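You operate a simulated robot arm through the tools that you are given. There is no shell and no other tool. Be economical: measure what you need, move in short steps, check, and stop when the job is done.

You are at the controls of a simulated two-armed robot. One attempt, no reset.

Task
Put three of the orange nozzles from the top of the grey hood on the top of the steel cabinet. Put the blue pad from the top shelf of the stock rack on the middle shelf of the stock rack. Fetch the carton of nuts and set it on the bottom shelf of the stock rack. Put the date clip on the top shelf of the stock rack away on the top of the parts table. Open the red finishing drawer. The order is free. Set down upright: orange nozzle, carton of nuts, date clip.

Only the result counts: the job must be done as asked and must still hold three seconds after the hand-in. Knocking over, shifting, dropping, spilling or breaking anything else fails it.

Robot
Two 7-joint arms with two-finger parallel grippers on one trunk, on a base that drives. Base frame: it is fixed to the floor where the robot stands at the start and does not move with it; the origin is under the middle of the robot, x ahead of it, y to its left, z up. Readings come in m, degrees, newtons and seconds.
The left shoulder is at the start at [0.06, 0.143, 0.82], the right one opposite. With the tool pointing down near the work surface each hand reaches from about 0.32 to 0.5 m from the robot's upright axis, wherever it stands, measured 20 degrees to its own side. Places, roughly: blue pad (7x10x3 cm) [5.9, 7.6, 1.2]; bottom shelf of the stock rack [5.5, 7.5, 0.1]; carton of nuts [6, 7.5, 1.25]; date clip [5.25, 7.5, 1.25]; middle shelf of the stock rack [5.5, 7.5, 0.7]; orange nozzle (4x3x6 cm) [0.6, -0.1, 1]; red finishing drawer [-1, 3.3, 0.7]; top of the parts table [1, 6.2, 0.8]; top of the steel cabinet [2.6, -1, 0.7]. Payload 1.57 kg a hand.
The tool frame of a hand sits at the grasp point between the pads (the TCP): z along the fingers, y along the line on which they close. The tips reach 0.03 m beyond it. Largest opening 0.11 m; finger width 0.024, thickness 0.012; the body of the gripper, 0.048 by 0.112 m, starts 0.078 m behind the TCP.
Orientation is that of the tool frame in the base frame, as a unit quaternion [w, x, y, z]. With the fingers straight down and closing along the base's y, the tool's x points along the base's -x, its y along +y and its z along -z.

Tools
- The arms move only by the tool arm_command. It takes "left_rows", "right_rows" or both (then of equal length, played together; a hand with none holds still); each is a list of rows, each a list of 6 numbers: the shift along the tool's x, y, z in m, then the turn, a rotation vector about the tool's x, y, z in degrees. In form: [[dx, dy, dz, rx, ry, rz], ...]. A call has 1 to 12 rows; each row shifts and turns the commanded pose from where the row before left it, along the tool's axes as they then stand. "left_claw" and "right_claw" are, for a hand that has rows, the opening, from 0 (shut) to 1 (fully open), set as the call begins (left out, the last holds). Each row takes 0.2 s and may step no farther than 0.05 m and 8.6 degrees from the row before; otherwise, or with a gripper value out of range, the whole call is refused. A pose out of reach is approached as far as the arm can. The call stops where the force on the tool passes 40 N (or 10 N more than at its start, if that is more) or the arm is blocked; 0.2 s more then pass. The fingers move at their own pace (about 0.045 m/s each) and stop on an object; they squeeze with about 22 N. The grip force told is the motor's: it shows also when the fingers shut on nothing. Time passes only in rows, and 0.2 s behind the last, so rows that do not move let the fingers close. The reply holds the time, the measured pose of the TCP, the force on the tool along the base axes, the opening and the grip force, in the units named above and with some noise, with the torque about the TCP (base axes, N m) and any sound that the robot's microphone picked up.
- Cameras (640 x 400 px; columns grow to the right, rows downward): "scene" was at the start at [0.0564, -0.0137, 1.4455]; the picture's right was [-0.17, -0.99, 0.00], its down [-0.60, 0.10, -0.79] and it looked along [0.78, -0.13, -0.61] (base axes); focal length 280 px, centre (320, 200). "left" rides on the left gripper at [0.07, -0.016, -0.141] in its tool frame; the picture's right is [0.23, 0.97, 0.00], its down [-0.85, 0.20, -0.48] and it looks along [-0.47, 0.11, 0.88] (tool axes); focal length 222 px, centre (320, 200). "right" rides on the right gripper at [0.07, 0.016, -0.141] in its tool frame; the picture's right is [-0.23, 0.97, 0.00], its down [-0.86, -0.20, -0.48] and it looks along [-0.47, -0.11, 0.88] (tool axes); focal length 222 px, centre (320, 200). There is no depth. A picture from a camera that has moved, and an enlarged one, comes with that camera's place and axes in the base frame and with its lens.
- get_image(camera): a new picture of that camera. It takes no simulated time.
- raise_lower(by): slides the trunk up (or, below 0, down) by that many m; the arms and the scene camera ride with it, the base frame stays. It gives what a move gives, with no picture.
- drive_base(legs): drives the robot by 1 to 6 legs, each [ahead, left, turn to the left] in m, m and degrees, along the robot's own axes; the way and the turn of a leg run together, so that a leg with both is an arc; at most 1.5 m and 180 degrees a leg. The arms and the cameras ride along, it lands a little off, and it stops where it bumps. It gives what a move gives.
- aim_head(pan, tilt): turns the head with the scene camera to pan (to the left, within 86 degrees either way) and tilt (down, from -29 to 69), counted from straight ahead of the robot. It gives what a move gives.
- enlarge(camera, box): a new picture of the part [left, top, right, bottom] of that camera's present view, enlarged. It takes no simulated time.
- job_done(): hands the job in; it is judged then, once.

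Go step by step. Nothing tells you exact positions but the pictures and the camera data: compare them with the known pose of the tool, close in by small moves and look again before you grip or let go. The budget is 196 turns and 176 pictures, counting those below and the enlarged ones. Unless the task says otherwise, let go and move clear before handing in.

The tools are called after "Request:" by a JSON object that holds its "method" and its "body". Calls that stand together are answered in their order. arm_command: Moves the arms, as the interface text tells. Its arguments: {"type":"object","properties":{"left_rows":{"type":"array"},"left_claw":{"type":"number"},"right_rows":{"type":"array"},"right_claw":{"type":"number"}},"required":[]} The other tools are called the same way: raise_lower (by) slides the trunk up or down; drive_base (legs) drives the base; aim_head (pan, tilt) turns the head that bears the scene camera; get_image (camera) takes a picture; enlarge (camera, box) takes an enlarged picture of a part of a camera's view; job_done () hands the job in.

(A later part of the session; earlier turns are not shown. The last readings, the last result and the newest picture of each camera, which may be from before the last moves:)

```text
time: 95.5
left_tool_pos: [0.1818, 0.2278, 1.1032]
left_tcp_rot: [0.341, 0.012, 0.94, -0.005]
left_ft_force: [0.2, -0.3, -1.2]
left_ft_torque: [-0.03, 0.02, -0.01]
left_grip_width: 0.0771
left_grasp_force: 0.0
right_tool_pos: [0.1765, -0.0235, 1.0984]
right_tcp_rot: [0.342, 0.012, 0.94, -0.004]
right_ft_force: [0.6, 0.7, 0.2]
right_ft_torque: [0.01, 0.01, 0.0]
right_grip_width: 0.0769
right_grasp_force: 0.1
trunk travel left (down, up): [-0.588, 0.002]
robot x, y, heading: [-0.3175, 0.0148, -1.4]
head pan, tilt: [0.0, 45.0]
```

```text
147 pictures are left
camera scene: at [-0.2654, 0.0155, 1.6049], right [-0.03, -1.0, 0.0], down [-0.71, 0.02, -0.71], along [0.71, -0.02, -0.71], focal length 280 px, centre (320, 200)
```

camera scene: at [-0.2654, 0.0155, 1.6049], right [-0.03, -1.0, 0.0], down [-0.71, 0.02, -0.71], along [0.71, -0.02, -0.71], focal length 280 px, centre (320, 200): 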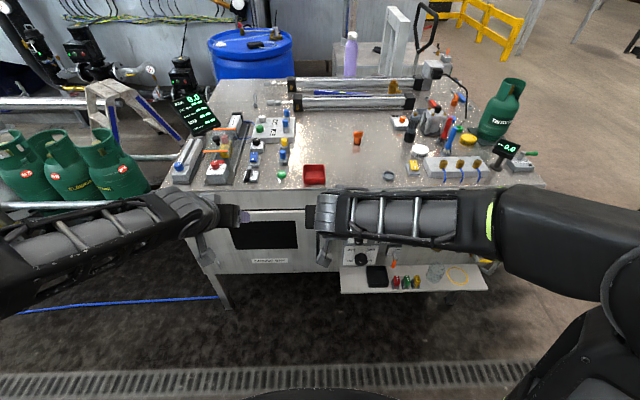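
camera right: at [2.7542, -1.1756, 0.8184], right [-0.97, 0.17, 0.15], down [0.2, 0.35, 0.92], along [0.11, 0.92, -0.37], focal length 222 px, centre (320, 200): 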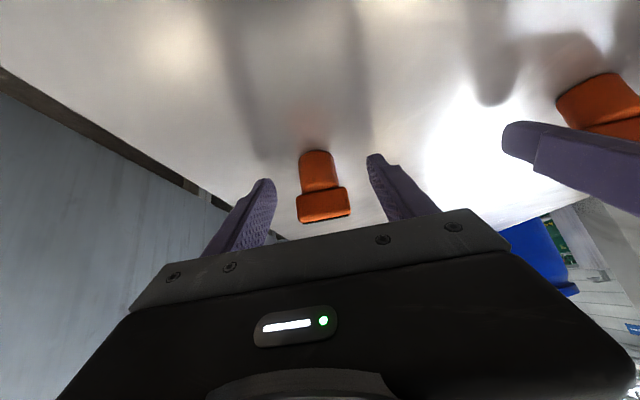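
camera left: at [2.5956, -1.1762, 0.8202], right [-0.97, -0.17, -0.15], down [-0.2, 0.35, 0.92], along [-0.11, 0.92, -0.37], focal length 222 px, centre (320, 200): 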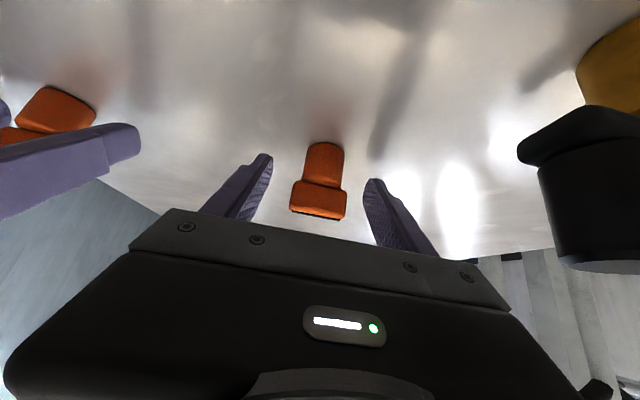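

I square up, tuck the left hand back, and move up to the hood again.

Request:
{"method": "arm_command", "body": {"left_rows": [[0.025, 0, -0.035, 0, 0, 0], [0.025, 0, -0.035, 0, 0, 0]]}}

Request:
{"method": "drive_base", "body": {"legs": [[0.35, 0, 1.5]]}}

Request:
{"method": "get_image", "body": {"camera": "scene"}}

Request:
{"method": "get_image", "body": {"camera": "right"}}

```text
time: 96.1
left_tool_pos: [0.0986, 0.2294, 1.1232]
left_tcp_rot: [0.343, 0.013, 0.939, -0.004]
left_ft_force: [1.0, 0.4, 0.6]
left_ft_torque: [0.0, 0.0, -0.02]
left_grip_width: 0.0772
left_grasp_force: 0.0
right_tool_pos: [0.1765, -0.0241, 1.0986]
right_tcp_rot: [0.342, 0.012, 0.94, -0.004]
right_ft_force: [0.4, -0.1, 0.0]
right_ft_torque: [-0.06, -0.01, -0.01]
right_grip_width: 0.0769
right_grasp_force: 0.0
trunk travel left (down, up): [-0.588, 0.002]
robot x, y, heading: [-0.3153, 0.0135, -1.5]
head pan, tilt: [0.0, 45.0]
```

```text
time: 98.4
left_tool_pos: [0.4401, 0.2373, 1.1237]
left_tcp_rot: [0.342, -0.001, 0.94, 0.0]
left_ft_force: [0.7, 0.5, -1.1]
left_ft_torque: [0.01, -0.01, 0.01]
left_grip_width: 0.0768
left_grasp_force: 0.1
right_tool_pos: [0.5267, -0.0139, 1.0979]
right_tcp_rot: [0.342, -0.002, 0.94, 0.001]
right_ft_force: [-0.5, -0.4, 0.5]
right_ft_torque: [0.01, -0.03, 0.03]
right_grip_width: 0.0774
right_grasp_force: 0.1
trunk travel left (down, up): [-0.588, 0.002]
robot x, y, heading: [0.0297, 0.0153, 0.2]
head pan, tilt: [0.0, 45.0]
```

```text
146 pictures are left
camera scene: at [0.0836, 0.013, 1.6048], right [0.0, -1.0, 0.0], down [-0.71, 0.0, -0.71], along [0.71, 0.0, -0.71], focal length 280 px, centre (320, 200)
```

scene: 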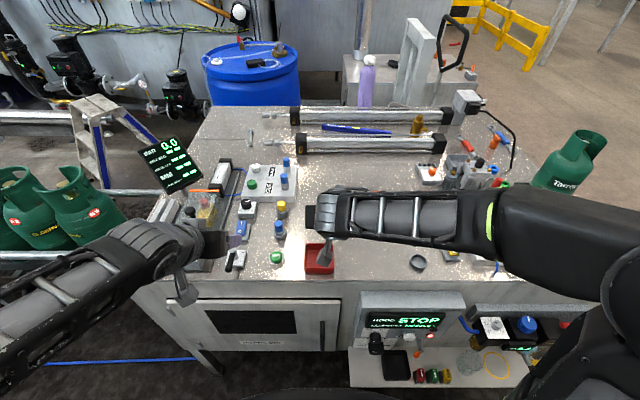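

```text
145 pictures are left
camera right: at [0.3821, 0.0018, 1.1605], right [0.17, 0.97, 0.15], down [0.35, -0.2, 0.92], along [0.92, -0.11, -0.37], focal length 222 px, centre (320, 200)
```

right: 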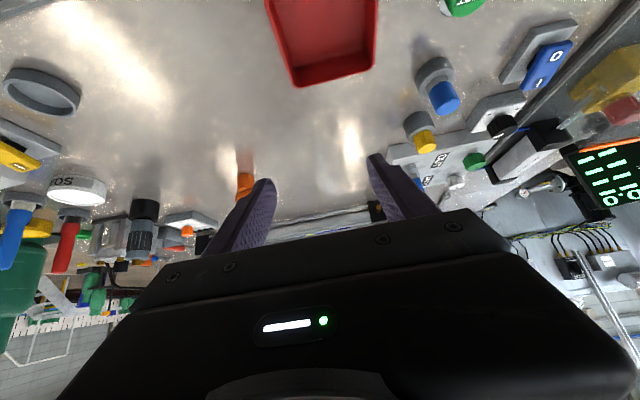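

Nozzle 3 lies further right; I move the right hand across to face it with the claw open.

Request:
{"method": "arm_command", "body": {"right_rows": [[-0.0153, -0.0373, 0.0129, 0, 0, 0], [-0.0153, -0.0373, 0.0129, 0, 0, 0], [-0.0153, -0.0373, 0.0129, 0, 0, 0], [-0.0153, -0.0373, 0.0129, 0, 0, 0]], "right_claw": 1}}

Request:
{"method": "get_image", "body": {"camera": "right"}}

Request:
{"method": "enlarge", "body": {"camera": "right", "box": [240, 100, 400, 200]}}

```text
time: 99.4
left_tool_pos: [0.441, 0.2369, 1.1243]
left_tcp_rot: [0.343, -0.002, 0.939, 0.001]
left_ft_force: [-0.5, -0.3, 0.1]
left_ft_torque: [0.01, 0.0, 0.03]
left_grip_width: 0.0769
left_grasp_force: 0.0
right_tool_pos: [0.6076, -0.164, 1.0961]
right_tcp_rot: [0.342, -0.001, 0.94, 0.001]
right_ft_force: [0.3, -0.7, 0.3]
right_ft_torque: [-0.02, 0.02, -0.02]
right_grip_width: 0.1099
right_grasp_force: 0.0
trunk travel left (down, up): [-0.588, 0.002]
robot x, y, heading: [0.0284, 0.0108, 0.2]
head pan, tilt: [0.0, 45.0]
```

```text
144 pictures are left
camera right: at [0.4629, -0.1485, 1.1603], right [0.17, 0.97, 0.15], down [0.35, -0.2, 0.92], along [0.92, -0.11, -0.37], focal length 222 px, centre (320, 200)
```

right: 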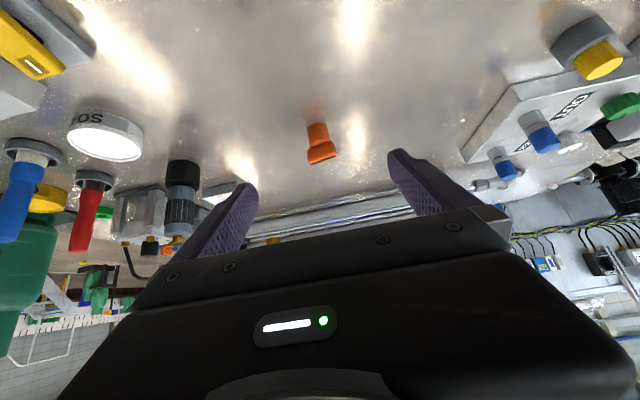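

```text
4.00 times, centred on (320, 150) of right
camera zoom: at [0.4629, -0.1485, 1.1603], right [0.17, 0.97, 0.15], down [0.35, -0.2, 0.92], along [0.92, -0.11, -0.37], focal length 888 px, centre (320, 400)
```

zoom: 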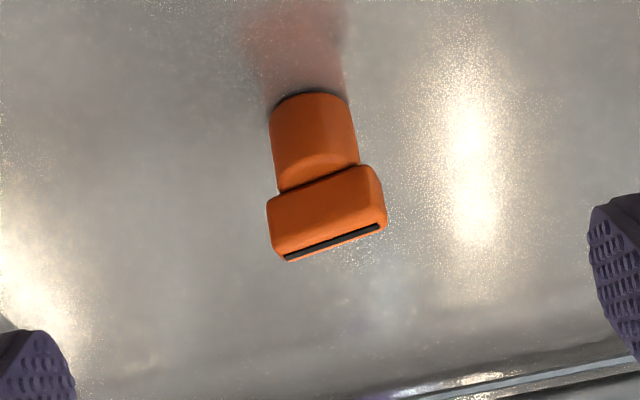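

Nozzle 3 is at (0.711,-0.166), yawed about 12°. I turn the tool to match and go in.

Request:
{"method": "arm_command", "body": {"right_rows": [[0, 0, 0, -3.86, 0, -4.6], [0, -0.0235, 0, -3.86, 0, -4.6], [-0.003, 0, 0.0355, 0, 0, 0], [-0.003, 0, 0.0355, 0, 0, 0], [-0.003, 0, 0.0355, 0, 0, 0], [-0.0015, 0, 0.0177, 0, 0, 0]]}}

Request:
{"method": "get_image", "body": {"camera": "right"}}

```text
time: 100.8
left_tool_pos: [0.4408, 0.2359, 1.1228]
left_tcp_rot: [0.342, 0.0, 0.94, 0.0]
left_ft_force: [-0.4, 1.5, -0.1]
left_ft_torque: [0.03, -0.03, 0.02]
left_grip_width: 0.0769
left_grasp_force: 0.0
right_tool_pos: [0.6963, -0.1671, 1.0105]
right_tcp_rot: [0.34, -0.099, 0.935, 0.036]
right_ft_force: [1.4, -0.1, -0.2]
right_ft_torque: [-0.01, -0.02, 0.01]
right_grip_width: 0.1099
right_grasp_force: 0.0
trunk travel left (down, up): [-0.588, 0.002]
robot x, y, heading: [0.0301, 0.0112, 0.1]
head pan, tilt: [0.0, 45.0]
```

```text
142 pictures are left
camera right: at [0.5508, -0.1827, 1.0728], right [-0.03, 0.99, 0.15], down [0.38, -0.12, 0.92], along [0.92, 0.09, -0.37], focal length 222 px, centre (320, 200)
```

right: 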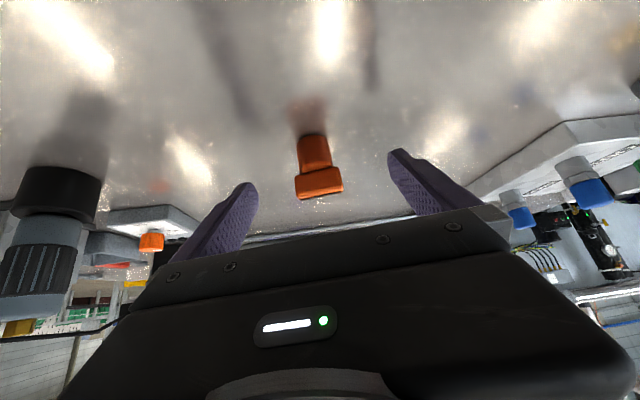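

Request:
{"method": "arm_command", "body": {"right_rows": [[-0.0015, 0, 0.0185, 0, 0, 0], [0, 0, 0, 0, 0, 0]]}}

Request:
{"method": "arm_command", "body": {"right_rows": [[0, 0, 0, 0, 0, 0], [0, 0, 0, 0, 0, 0], [0, 0, 0, 0, 0, 0], [0, 0, 0, 0, 0, 0], [0, 0, 0, 0, 0, 0]], "right_claw": 0}}

Request:
{"method": "get_image", "body": {"camera": "right"}}

```text
time: 101.4
left_tool_pos: [0.4399, 0.2371, 1.1238]
left_tcp_rot: [0.343, -0.002, 0.939, 0.001]
left_ft_force: [-0.5, 1.2, 0.0]
left_ft_torque: [0.01, -0.01, 0.03]
left_grip_width: 0.0769
left_grasp_force: 0.0
right_tool_pos: [0.7071, -0.164, 0.9971]
right_tcp_rot: [0.34, -0.1, 0.934, 0.036]
right_ft_force: [-0.6, -0.3, 0.2]
right_ft_torque: [0.01, -0.01, -0.06]
right_grip_width: 0.11
right_grasp_force: 0.1
trunk travel left (down, up): [-0.588, 0.002]
robot x, y, heading: [0.0253, 0.0119, -0.1]
head pan, tilt: [0.0, 45.0]
```

```text
time: 102.6
left_tool_pos: [0.4392, 0.2376, 1.1229]
left_tcp_rot: [0.342, -0.003, 0.94, 0.001]
left_ft_force: [0.4, 0.7, -0.4]
left_ft_torque: [0.06, 0.04, -0.01]
left_grip_width: 0.077
left_grasp_force: 0.1
right_tool_pos: [0.7074, -0.1642, 0.9986]
right_tcp_rot: [0.34, -0.1, 0.934, 0.037]
right_ft_force: [0.2, 0.7, 1.0]
right_ft_torque: [-0.03, -0.01, -0.03]
right_grip_width: 0.0392
right_grasp_force: 20.8
trunk travel left (down, up): [-0.588, 0.002]
robot x, y, heading: [0.0304, 0.0093, 0.4]
head pan, tilt: [0.0, 45.0]
```

```text
141 pictures are left
camera right: at [0.5632, -0.1801, 1.0597], right [-0.04, 0.99, 0.15], down [0.38, -0.12, 0.92], along [0.92, 0.09, -0.37], focal length 222 px, centre (320, 200)
```

right: 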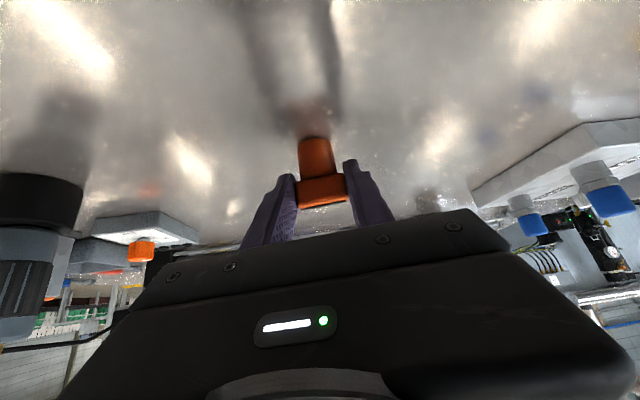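

Nozzle 3 is gripped. I lift, retract, and drive back to the cabinet the same way.

Request:
{"method": "arm_command", "body": {"right_rows": [[-0.0214, 0, -0.0255, 0, 0, 0], [-0.0214, 0, -0.0255, 0, 0, 0], [-0.0214, 0, -0.0255, 0, 0, 0], [0.0306, 0, -0.0257, 0, 0, 0], [0.0306, 0, -0.0257, 0, 0, 0], [0.0306, 0, -0.0257, 0, 0, 0], [0.0306, 0, -0.0257, 0, 0, 0], [0.0306, 0, -0.0257, 0, 0, 0], [0, 0, 0, 3.86, 0, 4.6], [0, 0, 0, 3.86, 0, 4.6]]}}

Request:
{"method": "drive_base", "body": {"legs": [[-0.38, 0, 0], [0, -1.3, 0], [1.0, 0, 0], [0, -0.6, 0], [1.05, 0, 0], [1.05, 0, 0]]}}

Request:
{"method": "drive_base", "body": {"legs": [[0, 0, 90]]}}

Request:
{"method": "get_image", "body": {"camera": "scene"}}

```text
time: 104.8
left_tool_pos: [0.44, 0.2373, 1.1242]
left_tcp_rot: [0.342, -0.002, 0.94, 0.001]
left_ft_force: [-0.8, 0.0, 0.2]
left_ft_torque: [0.0, 0.02, 0.0]
left_grip_width: 0.0769
left_grasp_force: 0.2
right_tool_pos: [0.5116, -0.2056, 1.0979]
right_tcp_rot: [0.342, -0.001, 0.94, -0.001]
right_ft_force: [-0.9, 0.0, -0.9]
right_ft_torque: [0.02, -0.01, -0.02]
right_grip_width: 0.0391
right_grasp_force: 22.1
trunk travel left (down, up): [-0.588, 0.002]
robot x, y, heading: [0.0272, 0.012, 0.1]
head pan, tilt: [0.0, 45.0]
```

```text
time: 131.1
left_tool_pos: [3.1674, -1.6449, 1.1237]
left_tcp_rot: [0.342, 0.003, 0.94, -0.001]
left_ft_force: [-0.3, 0.4, 0.1]
left_ft_torque: [0.0, 0.0, 0.0]
left_grip_width: 0.0769
left_grasp_force: 0.0
right_tool_pos: [3.2361, -2.0881, 1.0959]
right_tcp_rot: [0.342, 0.003, 0.94, -0.001]
right_ft_force: [1.1, 0.0, -0.7]
right_ft_torque: [0.01, 0.0, 0.01]
right_grip_width: 0.0391
right_grasp_force: 21.9
trunk travel left (down, up): [-0.588, 0.002]
robot x, y, heading: [2.7546, -1.8695, -0.4]
head pan, tilt: [0.0, 45.0]
```

```text
time: 135.3
left_tool_pos: [2.5308, -1.4552, 1.1236]
left_tcp_rot: [-0.241, 0.665, -0.664, -0.242]
left_ft_force: [-0.4, 0.6, -0.1]
left_ft_torque: [0.01, 0.0, -0.01]
left_grip_width: 0.077
left_grasp_force: 0.2
right_tool_pos: [2.9742, -1.3844, 1.0972]
right_tcp_rot: [-0.241, 0.666, -0.663, -0.242]
right_ft_force: [-0.3, 0.1, -0.5]
right_ft_torque: [-0.02, 0.01, 0.0]
right_grip_width: 0.0389
right_grasp_force: 22.5
trunk travel left (down, up): [-0.588, 0.002]
robot x, y, heading: [2.7586, -1.8676, 90.2]
head pan, tilt: [0.0, 45.0]
```

```text
140 pictures are left
camera scene: at [2.7563, -1.8141, 1.6049], right [1.0, 0.0, 0.0], down [0.0, -0.71, -0.71], along [0.0, 0.71, -0.71], focal length 280 px, centre (320, 200)
```

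scene: 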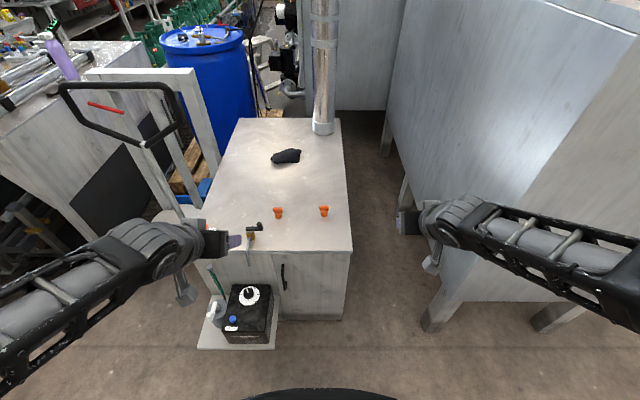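

I close in as before, tuck the left hand away, and lower the trunk.

Request:
{"method": "drive_base", "body": {"legs": [[0, -0.05, 0], [0.235, 0, 0]]}}

Request:
{"method": "arm_command", "body": {"left_rows": [[0.03, 0.01, -0.03, 0, 0, 0], [0.03, 0.01, -0.03, 0, 0, 0]]}}

Request:
{"method": "raise_lower", "body": {"by": -0.22}}

```text
time: 137.6
left_tool_pos: [2.5799, -1.2207, 1.1238]
left_tcp_rot: [-0.241, 0.666, -0.663, -0.243]
left_ft_force: [0.3, -0.4, 0.8]
left_ft_torque: [0.0, 0.01, -0.01]
left_grip_width: 0.0768
left_grasp_force: 0.0
right_tool_pos: [3.0235, -1.1493, 1.0968]
right_tcp_rot: [-0.241, 0.665, -0.664, -0.241]
right_ft_force: [0.2, 0.1, 0.0]
right_ft_torque: [-0.02, 0.02, -0.02]
right_grip_width: 0.039
right_grasp_force: 21.8
trunk travel left (down, up): [-0.588, 0.002]
robot x, y, heading: [2.8082, -1.6302, 89.9]
head pan, tilt: [0.0, 45.0]
```

```text
time: 138.2
left_tool_pos: [2.5541, -1.2819, 1.1646]
left_tcp_rot: [-0.242, 0.665, -0.664, -0.242]
left_ft_force: [0.2, -0.4, -0.5]
left_ft_torque: [0.04, -0.01, -0.03]
left_grip_width: 0.077
left_grasp_force: 0.0
left hand out of reach, approached as far as the arm can: row 1, 2
right_tool_pos: [3.0236, -1.1513, 1.0956]
right_tcp_rot: [-0.241, 0.665, -0.664, -0.242]
right_ft_force: [0.4, -0.2, -0.6]
right_ft_torque: [-0.01, 0.01, 0.04]
right_grip_width: 0.0391
right_grasp_force: 22.2
trunk travel left (down, up): [-0.588, 0.002]
robot x, y, heading: [2.8045, -1.637, 90.1]
head pan, tilt: [0.0, 45.0]
```

```text
time: 140.5
left_tool_pos: [2.5533, -1.282, 0.9418]
left_tcp_rot: [-0.241, 0.665, -0.665, -0.241]
left_ft_force: [0.1, -0.4, 0.9]
left_ft_torque: [0.01, -0.02, -0.02]
left_grip_width: 0.0768
left_grasp_force: 0.0
right_tool_pos: [3.0232, -1.1503, 0.8769]
right_tcp_rot: [-0.242, 0.665, -0.664, -0.242]
right_ft_force: [0.1, 0.0, -1.0]
right_ft_torque: [-0.03, -0.02, 0.02]
right_grip_width: 0.039
right_grasp_force: 22.1
trunk travel left (down, up): [-0.368, 0.222]
robot x, y, heading: [2.8068, -1.6327, 90.1]
head pan, tilt: [0.0, 45.0]
```

Request:
{"method": "arm_command", "body": {"right_rows": [[0.0025, 0.0431, 0.0105, 0, 0, 0], [0.0025, 0.0431, 0.0105, 0, 0, 0], [0.0025, 0.0431, 0.0105, 0, 0, 0], [0.0025, 0.0431, 0.0105, 0, 0, 0], [0.0025, 0.0431, 0.0105, 0, 0, 0], [0.0025, 0.0431, 0.0105, 0, 0, 0], [0.0025, 0.0431, 0.0105, 0, 0, 0], [0.0025, 0.0431, 0.0105, 0, 0, 0]]}}

Request:
{"method": "get_image", "body": {"camera": "right"}}

```text
time: 142.3
left_tool_pos: [2.553, -1.2816, 0.9441]
left_tcp_rot: [-0.241, 0.666, -0.664, -0.242]
left_ft_force: [0.4, -0.1, -0.7]
left_ft_torque: [0.03, -0.01, 0.01]
left_grip_width: 0.0771
left_grasp_force: 0.1
right_tool_pos: [2.6769, -1.1141, 0.7982]
right_tcp_rot: [-0.243, 0.665, -0.664, -0.242]
right_ft_force: [-0.5, -0.5, -0.4]
right_ft_torque: [0.0, 0.0, 0.04]
right_grip_width: 0.039
right_grasp_force: 21.9
trunk travel left (down, up): [-0.368, 0.222]
robot x, y, heading: [2.8003, -1.6285, 90.0]
head pan, tilt: [0.0, 45.0]
```

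```text
139 pictures are left
camera right: at [2.6603, -1.2585, 0.8611], right [-0.97, 0.17, 0.15], down [0.2, 0.35, 0.92], along [0.11, 0.92, -0.37], focal length 222 px, centre (320, 200)
```

right: 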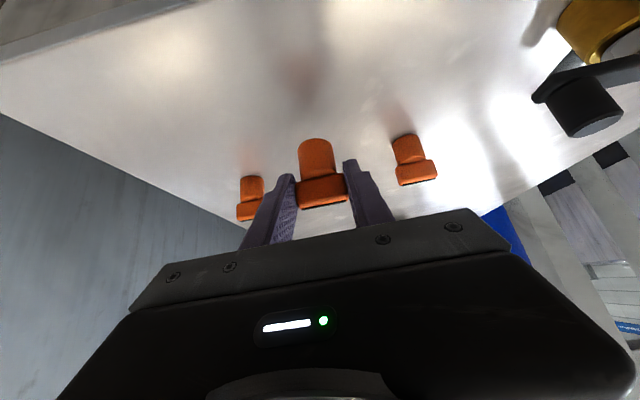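

Request:
{"method": "arm_command", "body": {"right_rows": [[0.0116, 0, 0.0138, 0, 0, 0], [0.0116, 0, 0.0138, 0, 0, 0], [0.0032, 0, 0.0038, 0, 0, 0]]}}

```text
time: 143.1
left_tool_pos: [2.5535, -1.2833, 0.9439]
left_tcp_rot: [-0.242, 0.665, -0.664, -0.242]
left_ft_force: [-0.1, -0.4, 1.0]
left_ft_torque: [0.01, 0.02, -0.02]
left_grip_width: 0.077
left_grasp_force: 0.1
right_tool_pos: [2.6775, -1.1118, 0.7641]
right_tcp_rot: [-0.243, 0.664, -0.663, -0.246]
right_ft_force: [0.4, 1.2, 29.5]
right_ft_torque: [0.36, 0.07, -0.01]
right_grip_width: 0.0396
right_grasp_force: 22.0
trunk travel left (down, up): [-0.368, 0.222]
robot x, y, heading: [2.8049, -1.6359, 89.9]
head pan, tilt: [0.0, 45.0]
```

Request:
{"method": "arm_command", "body": {"right_rows": [[-0.0032, 0, -0.0038, 0, 0, 0], [-0.0005, 0, -0.0006, 0, 0, 0]]}}

Request:
{"method": "get_image", "body": {"camera": "right"}}

```text
time: 143.7
left_tool_pos: [2.5539, -1.282, 0.9442]
left_tcp_rot: [-0.241, 0.666, -0.664, -0.242]
left_ft_force: [0.3, 0.0, 0.9]
left_ft_torque: [-0.02, -0.02, 0.02]
left_grip_width: 0.0771
left_grasp_force: 0.1
right_tool_pos: [2.6779, -1.115, 0.761]
right_tcp_rot: [-0.24, 0.666, -0.664, -0.24]
right_ft_force: [-1.1, 0.0, 1.8]
right_ft_torque: [0.01, 0.01, 0.0]
right_grip_width: 0.0392
right_grasp_force: 21.8
trunk travel left (down, up): [-0.368, 0.222]
robot x, y, heading: [2.8039, -1.6364, 89.9]
head pan, tilt: [0.0, 45.0]
```

```text
138 pictures are left
camera right: at [2.6623, -1.2591, 0.8247], right [-0.97, 0.17, 0.14], down [0.2, 0.35, 0.92], along [0.11, 0.92, -0.38], focal length 222 px, centre (320, 200)
```

right: 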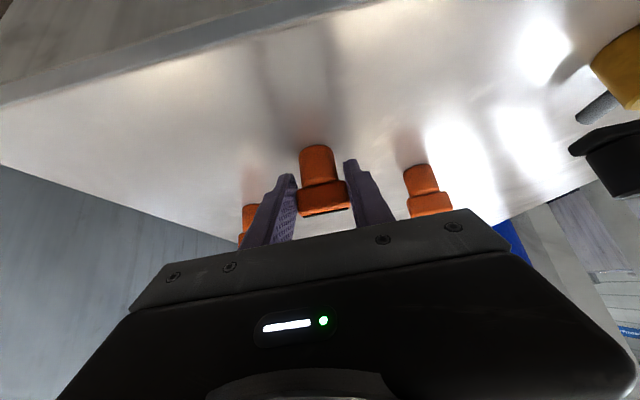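

Light contact now. I release.

Request:
{"method": "arm_command", "body": {"right_rows": [[0.0006, 0, 0.0008, 0, 0, 0], [0, 0, 0, 0, 0, 0], [0, 0, 0, 0, 0, 0]], "right_claw": 0.65}}

Request:
{"method": "get_image", "body": {"camera": "right"}}

```text
time: 144.5
left_tool_pos: [2.5532, -1.2828, 0.9434]
left_tcp_rot: [0.241, -0.665, 0.665, 0.241]
left_ft_force: [0.2, 0.1, 0.4]
left_ft_torque: [0.01, 0.0, 0.03]
left_grip_width: 0.077
left_grasp_force: 0.0
right_tool_pos: [2.6782, -1.1127, 0.7627]
right_tcp_rot: [-0.241, 0.665, -0.664, -0.242]
right_ft_force: [-0.3, 0.5, 0.7]
right_ft_torque: [-0.03, -0.03, -0.01]
right_grip_width: 0.0716
right_grasp_force: 0.1
trunk travel left (down, up): [-0.368, 0.222]
robot x, y, heading: [2.8025, -1.6344, 89.8]
head pan, tilt: [0.0, 45.0]
```

```text
137 pictures are left
camera right: at [2.662, -1.2579, 0.8255], right [-0.97, 0.17, 0.15], down [0.2, 0.35, 0.92], along [0.11, 0.92, -0.37], focal length 222 px, centre (320, 200)
```

right: 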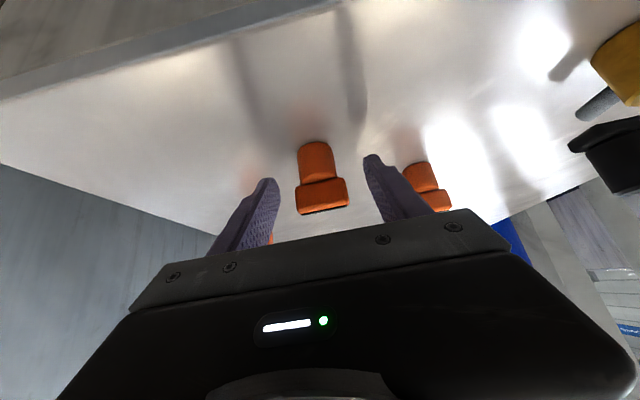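

Nozzle 3 stands. I withdraw, back off and survey the way to the stock rack.

Request:
{"method": "arm_command", "body": {"right_rows": [[0, 0, -0.045, 0, 0, 0], [0, 0, -0.045, 0, 0, 0], [0, -0.02, -0.04, 0, 0, 0], [0, -0.045, 0, 0, 0, 0], [0, -0.045, 0, 0, 0, 0], [0, -0.045, 0, 0, 0, 0], [0, -0.045, 0, 0, 0, 0]]}}

Request:
{"method": "drive_base", "body": {"legs": [[-0.5, 0, 0]]}}

Request:
{"method": "get_image", "body": {"camera": "scene"}}

Request:
{"method": "raise_lower", "body": {"by": 0.22}}

Request:
{"method": "drive_base", "body": {"legs": [[0, 0, -60]]}}

Request:
{"method": "aim_head", "body": {"pan": 0, "tilt": 10}}

Request:
{"method": "get_image", "body": {"camera": "scene"}}

```text
time: 146.1
left_tool_pos: [2.5541, -1.2815, 0.9422]
left_tcp_rot: [-0.242, 0.665, -0.664, -0.242]
left_ft_force: [0.6, -0.1, 0.3]
left_ft_torque: [0.0, 0.04, -0.02]
left_grip_width: 0.0771
left_grasp_force: 0.1
right_tool_pos: [2.8779, -1.1961, 0.8614]
right_tcp_rot: [-0.241, 0.666, -0.663, -0.242]
right_ft_force: [0.3, 0.1, 0.1]
right_ft_torque: [-0.02, -0.01, 0.0]
right_grip_width: 0.0715
right_grasp_force: 0.0
trunk travel left (down, up): [-0.368, 0.222]
robot x, y, heading: [2.8029, -1.6366, 89.8]
head pan, tilt: [0.0, 45.0]
```

```text
time: 149.1
left_tool_pos: [2.5531, -1.7827, 0.9436]
left_tcp_rot: [0.242, -0.664, 0.665, 0.241]
left_ft_force: [0.4, -0.1, -0.2]
left_ft_torque: [0.03, -0.02, 0.03]
left_grip_width: 0.0771
left_grasp_force: 0.0
right_tool_pos: [2.8785, -1.6958, 0.8604]
right_tcp_rot: [0.242, -0.664, 0.664, 0.242]
right_ft_force: [-0.5, -0.2, -0.1]
right_ft_torque: [0.04, 0.01, -0.01]
right_grip_width: 0.0712
right_grasp_force: 0.1
trunk travel left (down, up): [-0.368, 0.222]
robot x, y, heading: [2.8033, -2.1332, 90.1]
head pan, tilt: [0.0, 45.0]
```

```text
136 pictures are left
camera scene: at [2.8063, -2.0807, 1.3849], right [1.0, 0.0, 0.0], down [0.0, -0.71, -0.71], along [0.0, 0.71, -0.71], focal length 280 px, centre (320, 200)
```

scene: 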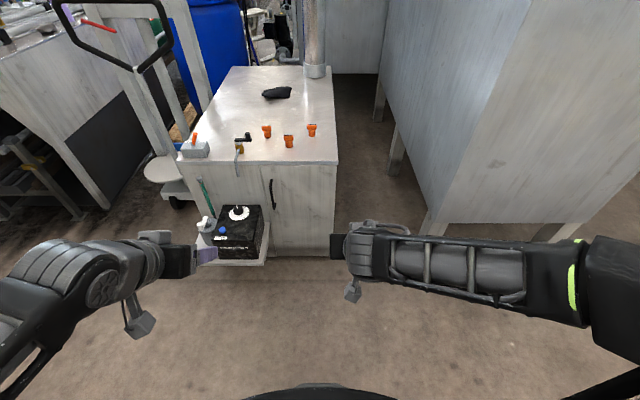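

```text
time: 151.4
left_tool_pos: [2.554, -1.7813, 1.164]
left_tcp_rot: [0.241, -0.664, 0.665, 0.241]
left_ft_force: [-0.7, 0.6, -0.8]
left_ft_torque: [-0.01, 0.0, 0.02]
left_grip_width: 0.0771
left_grasp_force: 0.1
right_tool_pos: [2.8797, -1.6967, 1.0811]
right_tcp_rot: [-0.241, 0.665, -0.664, -0.242]
right_ft_force: [-1.0, -0.6, 0.3]
right_ft_torque: [0.0, -0.02, 0.0]
right_grip_width: 0.0714
right_grasp_force: 0.1
trunk travel left (down, up): [-0.588, 0.002]
robot x, y, heading: [2.8024, -2.1353, 90.2]
head pan, tilt: [0.0, 45.0]
```

```text
time: 154.4
left_tool_pos: [2.9835, -1.7398, 1.1641]
left_tcp_rot: [0.33, -0.244, 0.908, 0.088]
left_ft_force: [0.0, 0.5, 0.7]
left_ft_torque: [-0.01, -0.02, 0.01]
left_grip_width: 0.0769
left_grasp_force: 0.1
right_tool_pos: [3.2202, -1.9782, 1.0811]
right_tcp_rot: [0.331, -0.244, 0.907, 0.089]
right_ft_force: [-0.4, 1.2, 0.0]
right_ft_torque: [-0.01, -0.01, 0.0]
right_grip_width: 0.0716
right_grasp_force: 0.0
trunk travel left (down, up): [-0.588, 0.002]
robot x, y, heading: [2.8024, -2.1318, 30.3]
head pan, tilt: [0.0, 45.0]
```

```text
time: 155.4
left_tool_pos: [2.9832, -1.7396, 1.1638]
left_tcp_rot: [0.33, -0.244, 0.908, 0.089]
left_ft_force: [-0.1, 0.5, 0.7]
left_ft_torque: [0.0, -0.01, -0.01]
left_grip_width: 0.0772
left_grasp_force: 0.1
right_tool_pos: [3.2199, -1.9777, 1.0817]
right_tcp_rot: [0.33, -0.243, 0.908, 0.089]
right_ft_force: [-0.6, -0.2, 0.3]
right_ft_torque: [0.05, -0.01, 0.01]
right_grip_width: 0.0717
right_grasp_force: 0.1
trunk travel left (down, up): [-0.588, 0.002]
robot x, y, heading: [2.8041, -2.1332, 30.4]
head pan, tilt: [0.0, 10.0]
```

```text
135 pictures are left
camera scene: at [2.8608, -2.1, 1.6598], right [0.5, -0.87, 0.0], down [-0.15, -0.09, -0.98], along [0.85, 0.49, -0.17], focal length 280 px, centre (320, 200)
```

scene: 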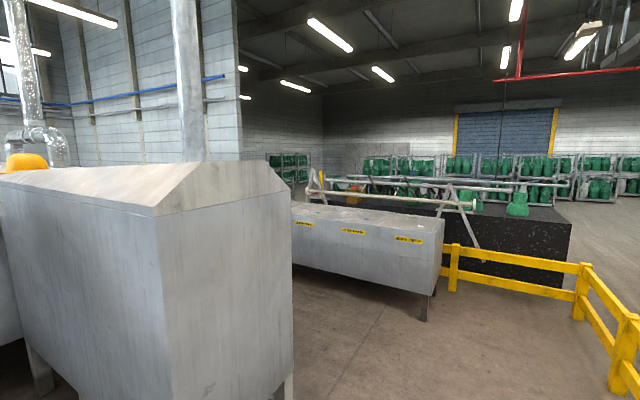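

All three nozzles stand upright on the cabinet. This side is closed off by tanks and railings, so I go back past the hood's front and look to the left.

Request:
{"method": "drive_base", "body": {"legs": [[0, 0, -30.3], [0, 0.3, 0], [-1.1, 0, 0], [-1.1, 0, 0], [0, 0.53, 0], [-1.3, 0, 0]]}}

Request:
{"method": "drive_base", "body": {"legs": [[0, 0, 90]]}}

Request:
{"method": "get_image", "body": {"camera": "scene"}}

```text
time: 178.2
left_tool_pos: [-0.3336, -1.0214, 1.1637]
left_tcp_rot: [0.342, 0.011, 0.94, -0.004]
left_ft_force: [0.5, -1.1, -1.1]
left_ft_torque: [-0.02, 0.02, 0.01]
left_grip_width: 0.0771
left_grasp_force: 0.2
right_tool_pos: [-0.2542, -1.3471, 1.0814]
right_tcp_rot: [0.342, 0.012, 0.94, -0.005]
right_ft_force: [0.6, -0.6, -0.2]
right_ft_torque: [-0.01, 0.02, -0.03]
right_grip_width: 0.0712
right_grasp_force: 0.1
trunk travel left (down, up): [-0.588, 0.002]
robot x, y, heading: [-0.6873, -1.2675, -1.4]
head pan, tilt: [0.0, 10.0]
```

```text
time: 182.5
left_tool_pos: [-0.9314, -0.9077, 1.1631]
left_tcp_rot: [0.243, -0.658, 0.671, 0.239]
left_ft_force: [-0.1, 0.5, 0.3]
left_ft_torque: [-0.03, 0.0, -0.02]
left_grip_width: 0.077
left_grasp_force: 0.1
right_tool_pos: [-0.606, -0.83, 1.0813]
right_tcp_rot: [0.245, -0.657, 0.671, 0.239]
right_ft_force: [-0.9, -0.3, -0.8]
right_ft_torque: [0.01, 0.0, 0.03]
right_grip_width: 0.0714
right_grasp_force: 0.0
trunk travel left (down, up): [-0.588, 0.002]
robot x, y, heading: [-0.6924, -1.2655, 88.9]
head pan, tilt: [0.0, 10.0]
```

```text
134 pictures are left
camera scene: at [-0.6868, -1.1998, 1.6598], right [1.0, -0.02, 0.0], down [0.0, -0.17, -0.98], along [0.02, 0.98, -0.17], focal length 280 px, centre (320, 200)
```

scene: 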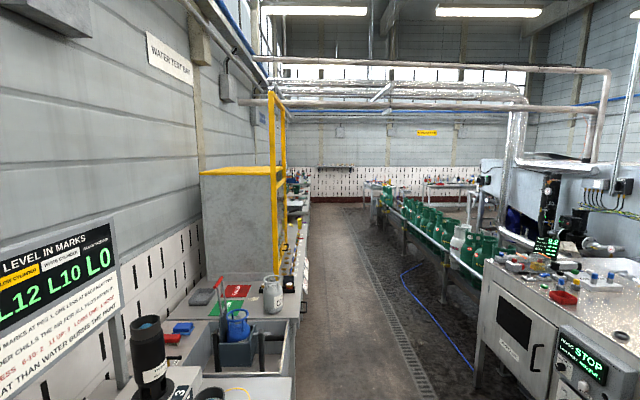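

An aisle runs toward +y between the left benches and the cylinder conveyor. I move into it and look at the red drawer on the way.

Request:
{"method": "drive_base", "body": {"legs": [[0, -0.42, 1.2], [1.5, 0, 0], [1.5, 0, 0], [0.7, 0, 0]]}}

Request:
{"method": "aim_head", "body": {"pan": 50, "tilt": 30}}

Request:
{"method": "get_image", "body": {"camera": "scene"}}

Request:
{"method": "aim_head", "body": {"pan": -25, "tilt": 10}}

Request:
{"method": "get_image", "body": {"camera": "scene"}}

```text
time: 202.6
left_tool_pos: [-0.5637, 2.7865, 1.1635]
left_tcp_rot: [-0.239, 0.672, -0.657, -0.244]
left_ft_force: [0.7, -0.4, 0.6]
left_ft_torque: [0.0, 0.03, 0.01]
left_grip_width: 0.0769
left_grasp_force: 0.0
right_tool_pos: [-0.2407, 2.8799, 1.0812]
right_tcp_rot: [-0.239, 0.672, -0.657, -0.244]
right_ft_force: [-0.6, -0.8, -0.1]
right_ft_torque: [0.03, -0.01, 0.0]
right_grip_width: 0.0716
right_grasp_force: 0.1
trunk travel left (down, up): [-0.588, 0.002]
robot x, y, heading: [-0.3029, 2.4399, 91.4]
head pan, tilt: [0.0, 10.0]
```

```text
time: 203.8
left_tool_pos: [-0.563, 2.7865, 1.1629]
left_tcp_rot: [-0.239, 0.671, -0.658, -0.243]
left_ft_force: [0.3, 0.2, 0.7]
left_ft_torque: [0.0, 0.0, 0.02]
left_grip_width: 0.0769
left_grasp_force: 0.1
right_tool_pos: [-0.2403, 2.8796, 1.082]
right_tcp_rot: [-0.24, 0.672, -0.657, -0.245]
right_ft_force: [0.0, -0.5, -1.0]
right_ft_torque: [0.01, 0.0, 0.02]
right_grip_width: 0.0717
right_grasp_force: 0.0
trunk travel left (down, up): [-0.588, 0.002]
robot x, y, heading: [-0.3082, 2.4395, 91.3]
head pan, tilt: [50.0, 30.0]
```

```text
133 pictures are left
camera scene: at [-0.3732, 2.4693, 1.6275], right [0.63, 0.78, 0.0], down [0.39, -0.31, -0.87], along [-0.68, 0.54, -0.5], focal length 280 px, centre (320, 200)
```

scene: 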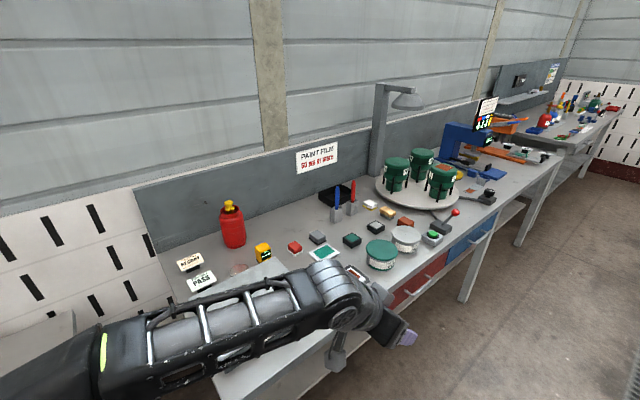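

```text
time: 205.2
left_tool_pos: [-0.5634, 2.7877, 1.1645]
left_tcp_rot: [-0.238, 0.672, -0.658, -0.244]
left_ft_force: [-0.6, 0.3, 0.2]
left_ft_torque: [0.01, -0.03, 0.01]
left_grip_width: 0.0769
left_grasp_force: 0.0
right_tool_pos: [-0.2403, 2.88, 1.0829]
right_tcp_rot: [-0.239, 0.672, -0.657, -0.244]
right_ft_force: [0.2, 0.0, -0.9]
right_ft_torque: [-0.01, 0.01, -0.04]
right_grip_width: 0.0717
right_grasp_force: 0.0
trunk travel left (down, up): [-0.588, 0.002]
robot x, y, heading: [-0.3055, 2.4408, 91.2]
head pan, tilt: [-25.0, 10.0]
```

```text
132 pictures are left
camera scene: at [-0.2653, 2.4978, 1.6598], right [0.92, -0.4, 0.0], down [-0.07, -0.16, -0.98], along [0.4, 0.9, -0.17], focal length 280 px, centre (320, 200)
```

scene: 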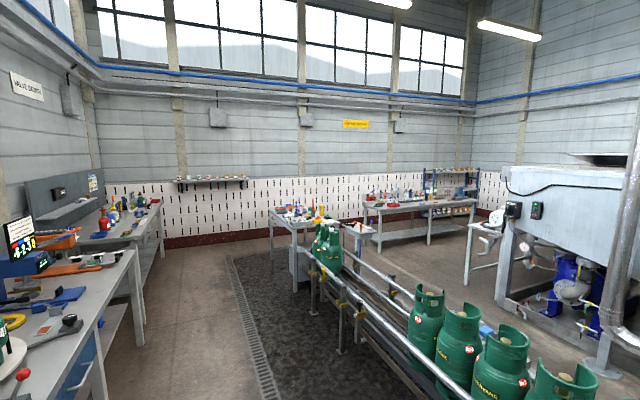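

The red drawer is under the left bench's edge at about (-0.76, 3.35, 0.72). I move opposite it and turn to face it.

Request:
{"method": "drive_base", "body": {"legs": [[0.88, 0, -1.2], [0, -0.38, 0], [0, 0, 90]]}}

Request:
{"method": "raise_lower", "body": {"by": -0.3}}

Request:
{"method": "aim_head", "body": {"pan": 0, "tilt": 35}}

Request:
{"method": "get_image", "body": {"camera": "scene"}}

```text
time: 215.7
left_tool_pos: [-0.2863, 3.0716, 1.1641]
left_tcp_rot: [-0.003, 0.94, -0.004, -0.341]
left_ft_force: [0.1, 0.8, 0.3]
left_ft_torque: [0.0, 0.0, -0.01]
left_grip_width: 0.077
left_grasp_force: 0.0
right_tool_pos: [-0.3696, 3.3968, 1.0818]
right_tcp_rot: [-0.001, 0.94, -0.003, -0.342]
right_ft_force: [0.3, 0.5, 0.2]
right_ft_torque: [-0.01, 0.01, 0.01]
right_grip_width: 0.0713
right_grasp_force: 0.1
trunk travel left (down, up): [-0.588, 0.002]
robot x, y, heading: [0.066, 3.3184, 179.7]
head pan, tilt: [-25.0, 10.0]
```

```text
time: 218.7
left_tool_pos: [-0.2849, 3.0714, 0.8635]
left_tcp_rot: [-0.001, 0.94, -0.003, -0.342]
left_ft_force: [0.6, -0.5, 0.0]
left_ft_torque: [-0.01, 0.01, -0.04]
left_grip_width: 0.077
left_grasp_force: 0.1
right_tool_pos: [-0.3692, 3.3969, 0.7812]
right_tcp_rot: [-0.001, 0.94, -0.003, -0.342]
right_ft_force: [0.1, 1.0, -0.4]
right_ft_torque: [0.0, -0.01, 0.01]
right_grip_width: 0.0716
right_grasp_force: 0.0
trunk travel left (down, up): [-0.288, 0.302]
robot x, y, heading: [0.067, 3.3154, 179.5]
head pan, tilt: [-25.0, 10.0]
```

```text
time: 219.6
left_tool_pos: [-0.285, 3.0709, 0.8632]
left_tcp_rot: [-0.002, 0.94, -0.003, -0.341]
left_ft_force: [0.3, 0.4, -0.2]
left_ft_torque: [0.01, -0.02, 0.02]
left_grip_width: 0.077
left_grasp_force: 0.0
right_tool_pos: [-0.3698, 3.3967, 0.7819]
right_tcp_rot: [0.0, 0.94, -0.002, -0.342]
right_ft_force: [-0.6, 0.3, -0.4]
right_ft_torque: [-0.02, 0.02, 0.03]
right_grip_width: 0.0715
right_grasp_force: 0.0
trunk travel left (down, up): [-0.288, 0.302]
robot x, y, heading: [0.0671, 3.3198, 179.6]
head pan, tilt: [0.0, 35.0]
```

```text
131 pictures are left
camera scene: at [0.0097, 3.3213, 1.3198], right [0.01, 1.0, 0.0], down [0.57, 0.0, -0.82], along [-0.82, 0.01, -0.57], focal length 280 px, centre (320, 200)
```

scene: 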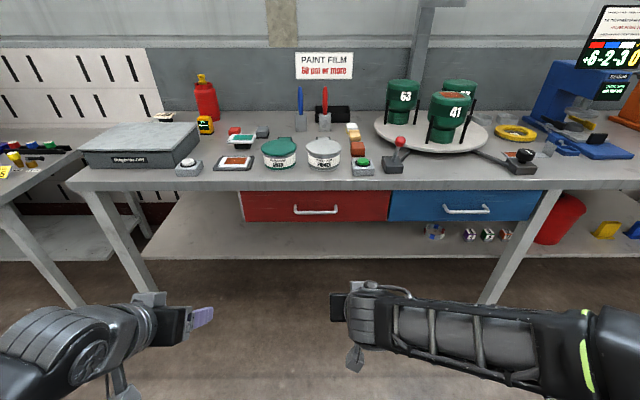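

The red drawer has a horizontal bar handle at about y 3.32, z 0.74. I turn the right hand to point straight ahead with the fingers closing vertically.

Request:
{"method": "arm_command", "body": {"right_rows": [[0, 0, 0, 0, -8.35, 0], [0, 0, 0, 0, -8.35, 0], [0, 0, 0, 0, -8.35, 0], [0, 0, 0, 0, -8.35, 0], [0, 0, 0, 0, -8.35, 0], [0, 0, 0, 0, -8.35, 0]]}}

Request:
{"method": "arm_command", "body": {"right_rows": [[0, 0, 0, 0, 0, -8.182], [0, 0, 0, 0, 0, -8.182], [0, 0, 0, 0, 0, -8.182], [0, 0, 0, 0, 0, -8.182], [0, 0, 0, 0, 0, -8.182], [0, 0, 0, 0, 0, -8.182], [0, 0, 0, 0, 0, -8.182], [0, 0, 0, 0, 0, -8.182], [0, 0, 0, 0, 0, -8.182], [0, 0, 0, 0, 0, -8.182], [0, 0, 0, 0, 0, -8.182]]}}

Request:
{"method": "get_image", "body": {"camera": "right"}}

```text
time: 221.0
left_tool_pos: [-0.2847, 3.0706, 0.8639]
left_tcp_rot: [-0.002, 0.94, -0.003, -0.342]
left_ft_force: [0.8, -0.8, -0.4]
left_ft_torque: [0.0, 0.0, -0.03]
left_grip_width: 0.0769
left_grasp_force: 0.1
right_tool_pos: [-0.4236, 3.3531, 0.7986]
right_tcp_rot: [0.002, -0.705, 0.002, 0.709]
right_ft_force: [0.4, 0.5, 0.5]
right_ft_torque: [-0.01, -0.04, 0.05]
right_grip_width: 0.0714
right_grasp_force: 0.1
right hand out of reach, approached as far as the arm can: row 2, 3, 4, 5
trunk travel left (down, up): [-0.288, 0.302]
robot x, y, heading: [0.0656, 3.3204, 179.6]
head pan, tilt: [0.0, 35.0]
```

```text
time: 223.4
left_tool_pos: [-0.2867, 3.0708, 0.864]
left_tcp_rot: [-0.002, 0.94, -0.003, -0.341]
left_ft_force: [0.4, -0.2, -0.4]
left_ft_torque: [-0.02, 0.02, 0.0]
left_grip_width: 0.0768
left_grasp_force: 0.1
right_tool_pos: [-0.4253, 3.3521, 0.7992]
right_tcp_rot: [0.503, -0.5, -0.499, 0.497]
right_ft_force: [0.6, 0.1, 0.2]
right_ft_torque: [-0.01, -0.02, 0.0]
right_grip_width: 0.0716
right_grasp_force: 0.1
trunk travel left (down, up): [-0.288, 0.302]
robot x, y, heading: [0.0693, 3.3212, 179.6]
head pan, tilt: [0.0, 35.0]
```

```text
130 pictures are left
camera right: at [-0.2834, 3.4213, 0.781], right [0.0, -0.22, -0.97], down [0.47, -0.86, 0.2], along [-0.88, -0.46, 0.11], focal length 222 px, centre (320, 200)
```

right: 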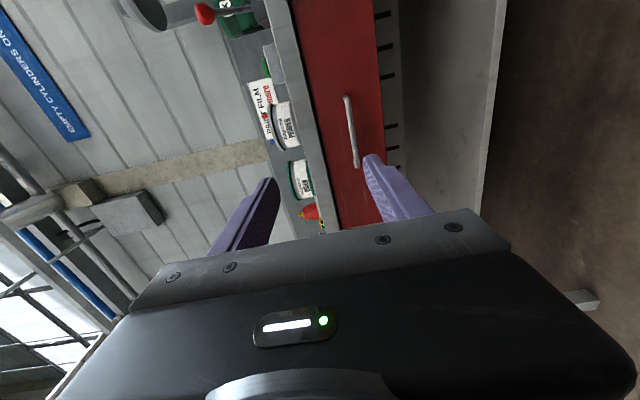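

Triangulated, the handle bar is at (-0.766, 3.315, 0.738). I align the hand with it and drive nearer.

Request:
{"method": "arm_command", "body": {"right_rows": [[-0.018, 0.03, 0, 0, 0, 0], [-0.018, 0.031, 0, 0, 0, 0], [0, 0, 0, 0, 0, 0]], "right_claw": 0.5}}

Request:
{"method": "drive_base", "body": {"legs": [[0.2, 0, 0]]}}

Request:
{"method": "get_image", "body": {"camera": "right"}}

Request:
{"method": "get_image", "body": {"camera": "scene"}}

```text
time: 224.2
left_tool_pos: [-0.2858, 3.0706, 0.8635]
left_tcp_rot: [-0.002, 0.94, -0.004, -0.341]
left_ft_force: [0.5, 0.0, 0.2]
left_ft_torque: [0.0, -0.02, -0.02]
left_grip_width: 0.077
left_grasp_force: 0.0
right_tool_pos: [-0.4249, 3.3174, 0.7375]
right_tcp_rot: [0.502, -0.501, -0.498, 0.499]
right_ft_force: [-0.1, -0.5, -1.1]
right_ft_torque: [-0.01, 0.03, 0.0]
right_grip_width: 0.0549
right_grasp_force: 0.0
trunk travel left (down, up): [-0.288, 0.302]
robot x, y, heading: [0.07, 3.3186, 179.9]
head pan, tilt: [0.0, 35.0]
```

```text
time: 225.8
left_tool_pos: [-0.4874, 3.0722, 0.8626]
left_tcp_rot: [-0.002, 0.94, -0.004, -0.342]
left_ft_force: [0.7, 0.2, -0.5]
left_ft_torque: [0.0, -0.02, -0.01]
left_grip_width: 0.0771
left_grasp_force: 0.1
right_tool_pos: [-0.6256, 3.3178, 0.7363]
right_tcp_rot: [0.503, -0.501, -0.498, 0.499]
right_ft_force: [0.1, -0.4, -0.4]
right_ft_torque: [-0.03, -0.01, 0.0]
right_grip_width: 0.055
right_grasp_force: 0.1
trunk travel left (down, up): [-0.288, 0.302]
robot x, y, heading: [-0.1356, 3.3211, 179.4]
head pan, tilt: [0.0, 35.0]
```

```text
129 pictures are left
camera right: at [-0.4845, 3.3863, 0.72], right [0.0, -0.23, -0.97], down [0.47, -0.86, 0.2], along [-0.88, -0.46, 0.11], focal length 222 px, centre (320, 200)
```

right: 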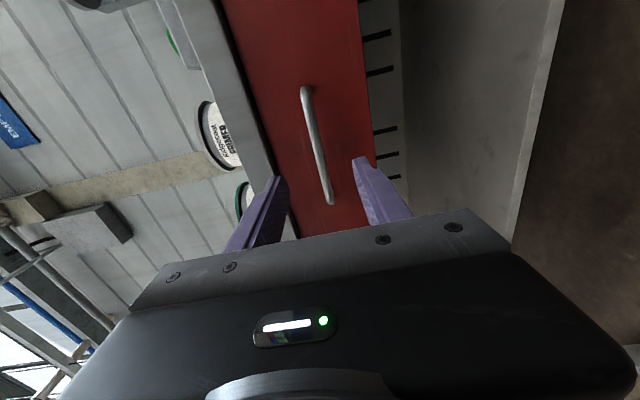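

```text
128 pictures are left
camera scene: at [-0.1913, 3.3225, 1.3197], right [0.01, 1.0, 0.0], down [0.57, 0.0, -0.82], along [-0.82, 0.01, -0.57], focal length 280 px, centre (320, 200)
```

scene: 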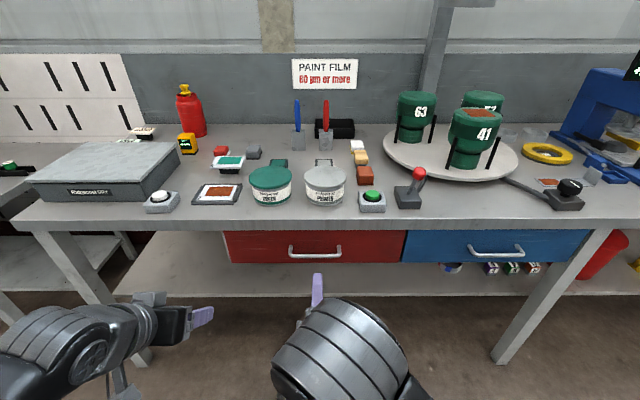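

Aligned. I move in toward the bar.

Request:
{"method": "arm_command", "body": {"right_rows": [[0, -0.002, 0.04, 0, 0, 0], [0, -0.001, 0.04, 0, 0, 0], [0, 0, 0.035, 0, 0, 0], [0, 0, 0.01, 0, 0, 0]]}}

Request:
{"method": "get_image", "body": {"camera": "right"}}

```text
time: 226.8
left_tool_pos: [-0.4863, 3.0725, 0.8638]
left_tcp_rot: [0.0, 0.94, -0.003, -0.341]
left_ft_force: [1.0, -0.3, 0.4]
left_ft_torque: [0.01, 0.03, -0.01]
left_grip_width: 0.0772
left_grasp_force: 0.1
right_tool_pos: [-0.7495, 3.3187, 0.7414]
right_tcp_rot: [0.502, -0.5, -0.498, 0.5]
right_ft_force: [0.3, -0.6, -0.3]
right_ft_torque: [-0.01, 0.01, 0.02]
right_grip_width: 0.0551
right_grasp_force: 0.0
trunk travel left (down, up): [-0.288, 0.302]
robot x, y, heading: [-0.1394, 3.3191, 179.8]
head pan, tilt: [0.0, 35.0]
```

```text
127 pictures are left
camera right: at [-0.6094, 3.3869, 0.7233], right [0.0, -0.23, -0.97], down [0.47, -0.86, 0.2], along [-0.88, -0.46, 0.11], focal length 222 px, centre (320, 200)
```

right: 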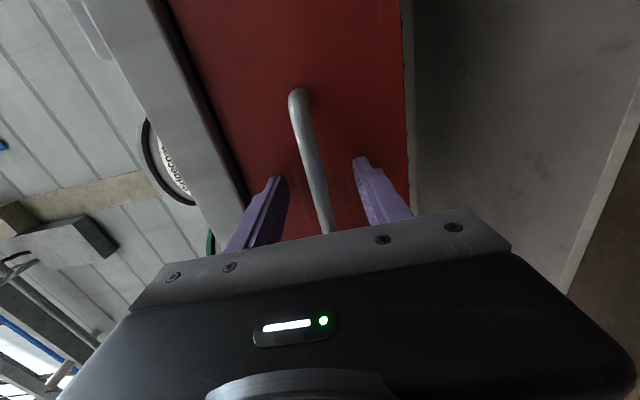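

Request:
{"method": "arm_command", "body": {"right_rows": [[0, 0, 0.005, 0, 0, 0], [0, 0, 0, 0, 0, 0], [0, 0, 0, 0, 0, 0], [0, 0, 0, 0, 0, 0]], "right_claw": 0}}

Request:
{"method": "get_image", "body": {"camera": "right"}}

```text
time: 227.8
left_tool_pos: [-0.4861, 3.0721, 0.8635]
left_tcp_rot: [-0.001, 0.94, -0.003, -0.342]
left_ft_force: [0.2, 0.7, 0.2]
left_ft_torque: [-0.01, 0.02, 0.01]
left_grip_width: 0.0773
left_grasp_force: 0.0
right_tool_pos: [-0.755, 3.3174, 0.7416]
right_tcp_rot: [0.502, -0.502, -0.498, 0.498]
right_ft_force: [3.3, -0.6, -6.5]
right_ft_torque: [-0.09, 0.0, 0.27]
right_grip_width: 0.012
right_grasp_force: 26.7
trunk travel left (down, up): [-0.288, 0.302]
robot x, y, heading: [-0.1325, 3.3217, 179.6]
head pan, tilt: [0.0, 35.0]
```

```text
126 pictures are left
camera right: at [-0.6141, 3.3869, 0.7229], right [0.0, -0.23, -0.97], down [0.47, -0.86, 0.2], along [-0.88, -0.46, 0.11], focal length 222 px, centre (320, 200)
```

right: 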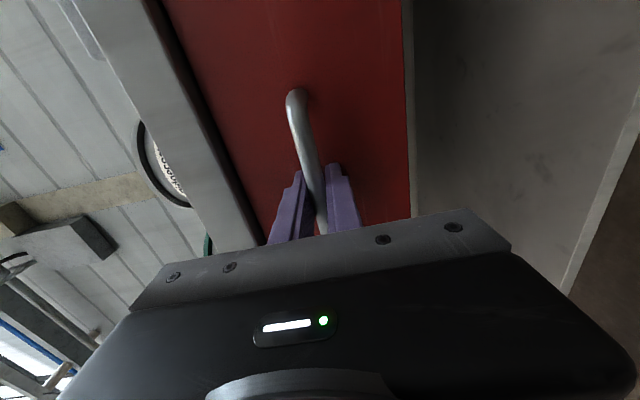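

The bar is held (12 mm). I pull.

Request:
{"method": "arm_command", "body": {"right_rows": [[0, 0, -0.02, 0, 0, 0], [0, 0, -0.025, 0, 0, 0], [0, 0, -0.025, 0, 0, 0], [0, 0, -0.025, 0, 0, 0], [0, 0, -0.025, 0, 0, 0]]}}

Request:
{"method": "get_image", "body": {"camera": "scene"}}

```text
time: 229.0
left_tool_pos: [-0.4877, 3.0733, 0.864]
left_tcp_rot: [-0.001, 0.94, -0.004, -0.341]
left_ft_force: [0.9, 0.1, 0.3]
left_ft_torque: [-0.03, 0.04, -0.02]
left_grip_width: 0.0771
left_grasp_force: 0.1
right_tool_pos: [-0.6359, 3.3186, 0.7396]
right_tcp_rot: [0.502, -0.501, -0.499, 0.497]
right_ft_force: [1.2, -4.9, -11.9]
right_ft_torque: [-0.03, 0.0, -0.18]
right_grip_width: 0.0118
right_grasp_force: 29.4
trunk travel left (down, up): [-0.288, 0.302]
robot x, y, heading: [-0.1341, 3.3197, 179.3]
head pan, tilt: [0.0, 35.0]
```

```text
125 pictures are left
camera scene: at [-0.1919, 3.3222, 1.3196], right [0.01, 1.0, 0.0], down [0.57, 0.0, -0.82], along [-0.82, 0.01, -0.57], focal length 280 px, centre (320, 200)
```

scene: 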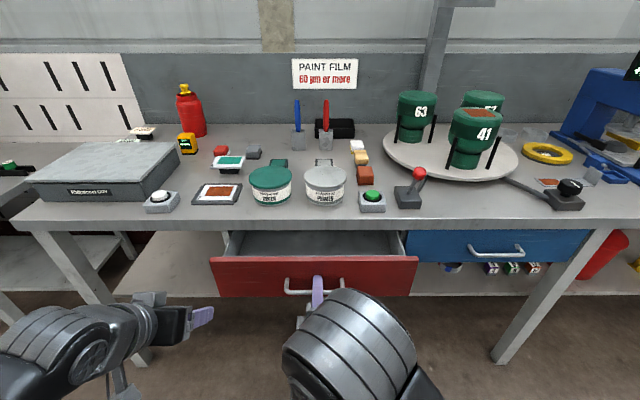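

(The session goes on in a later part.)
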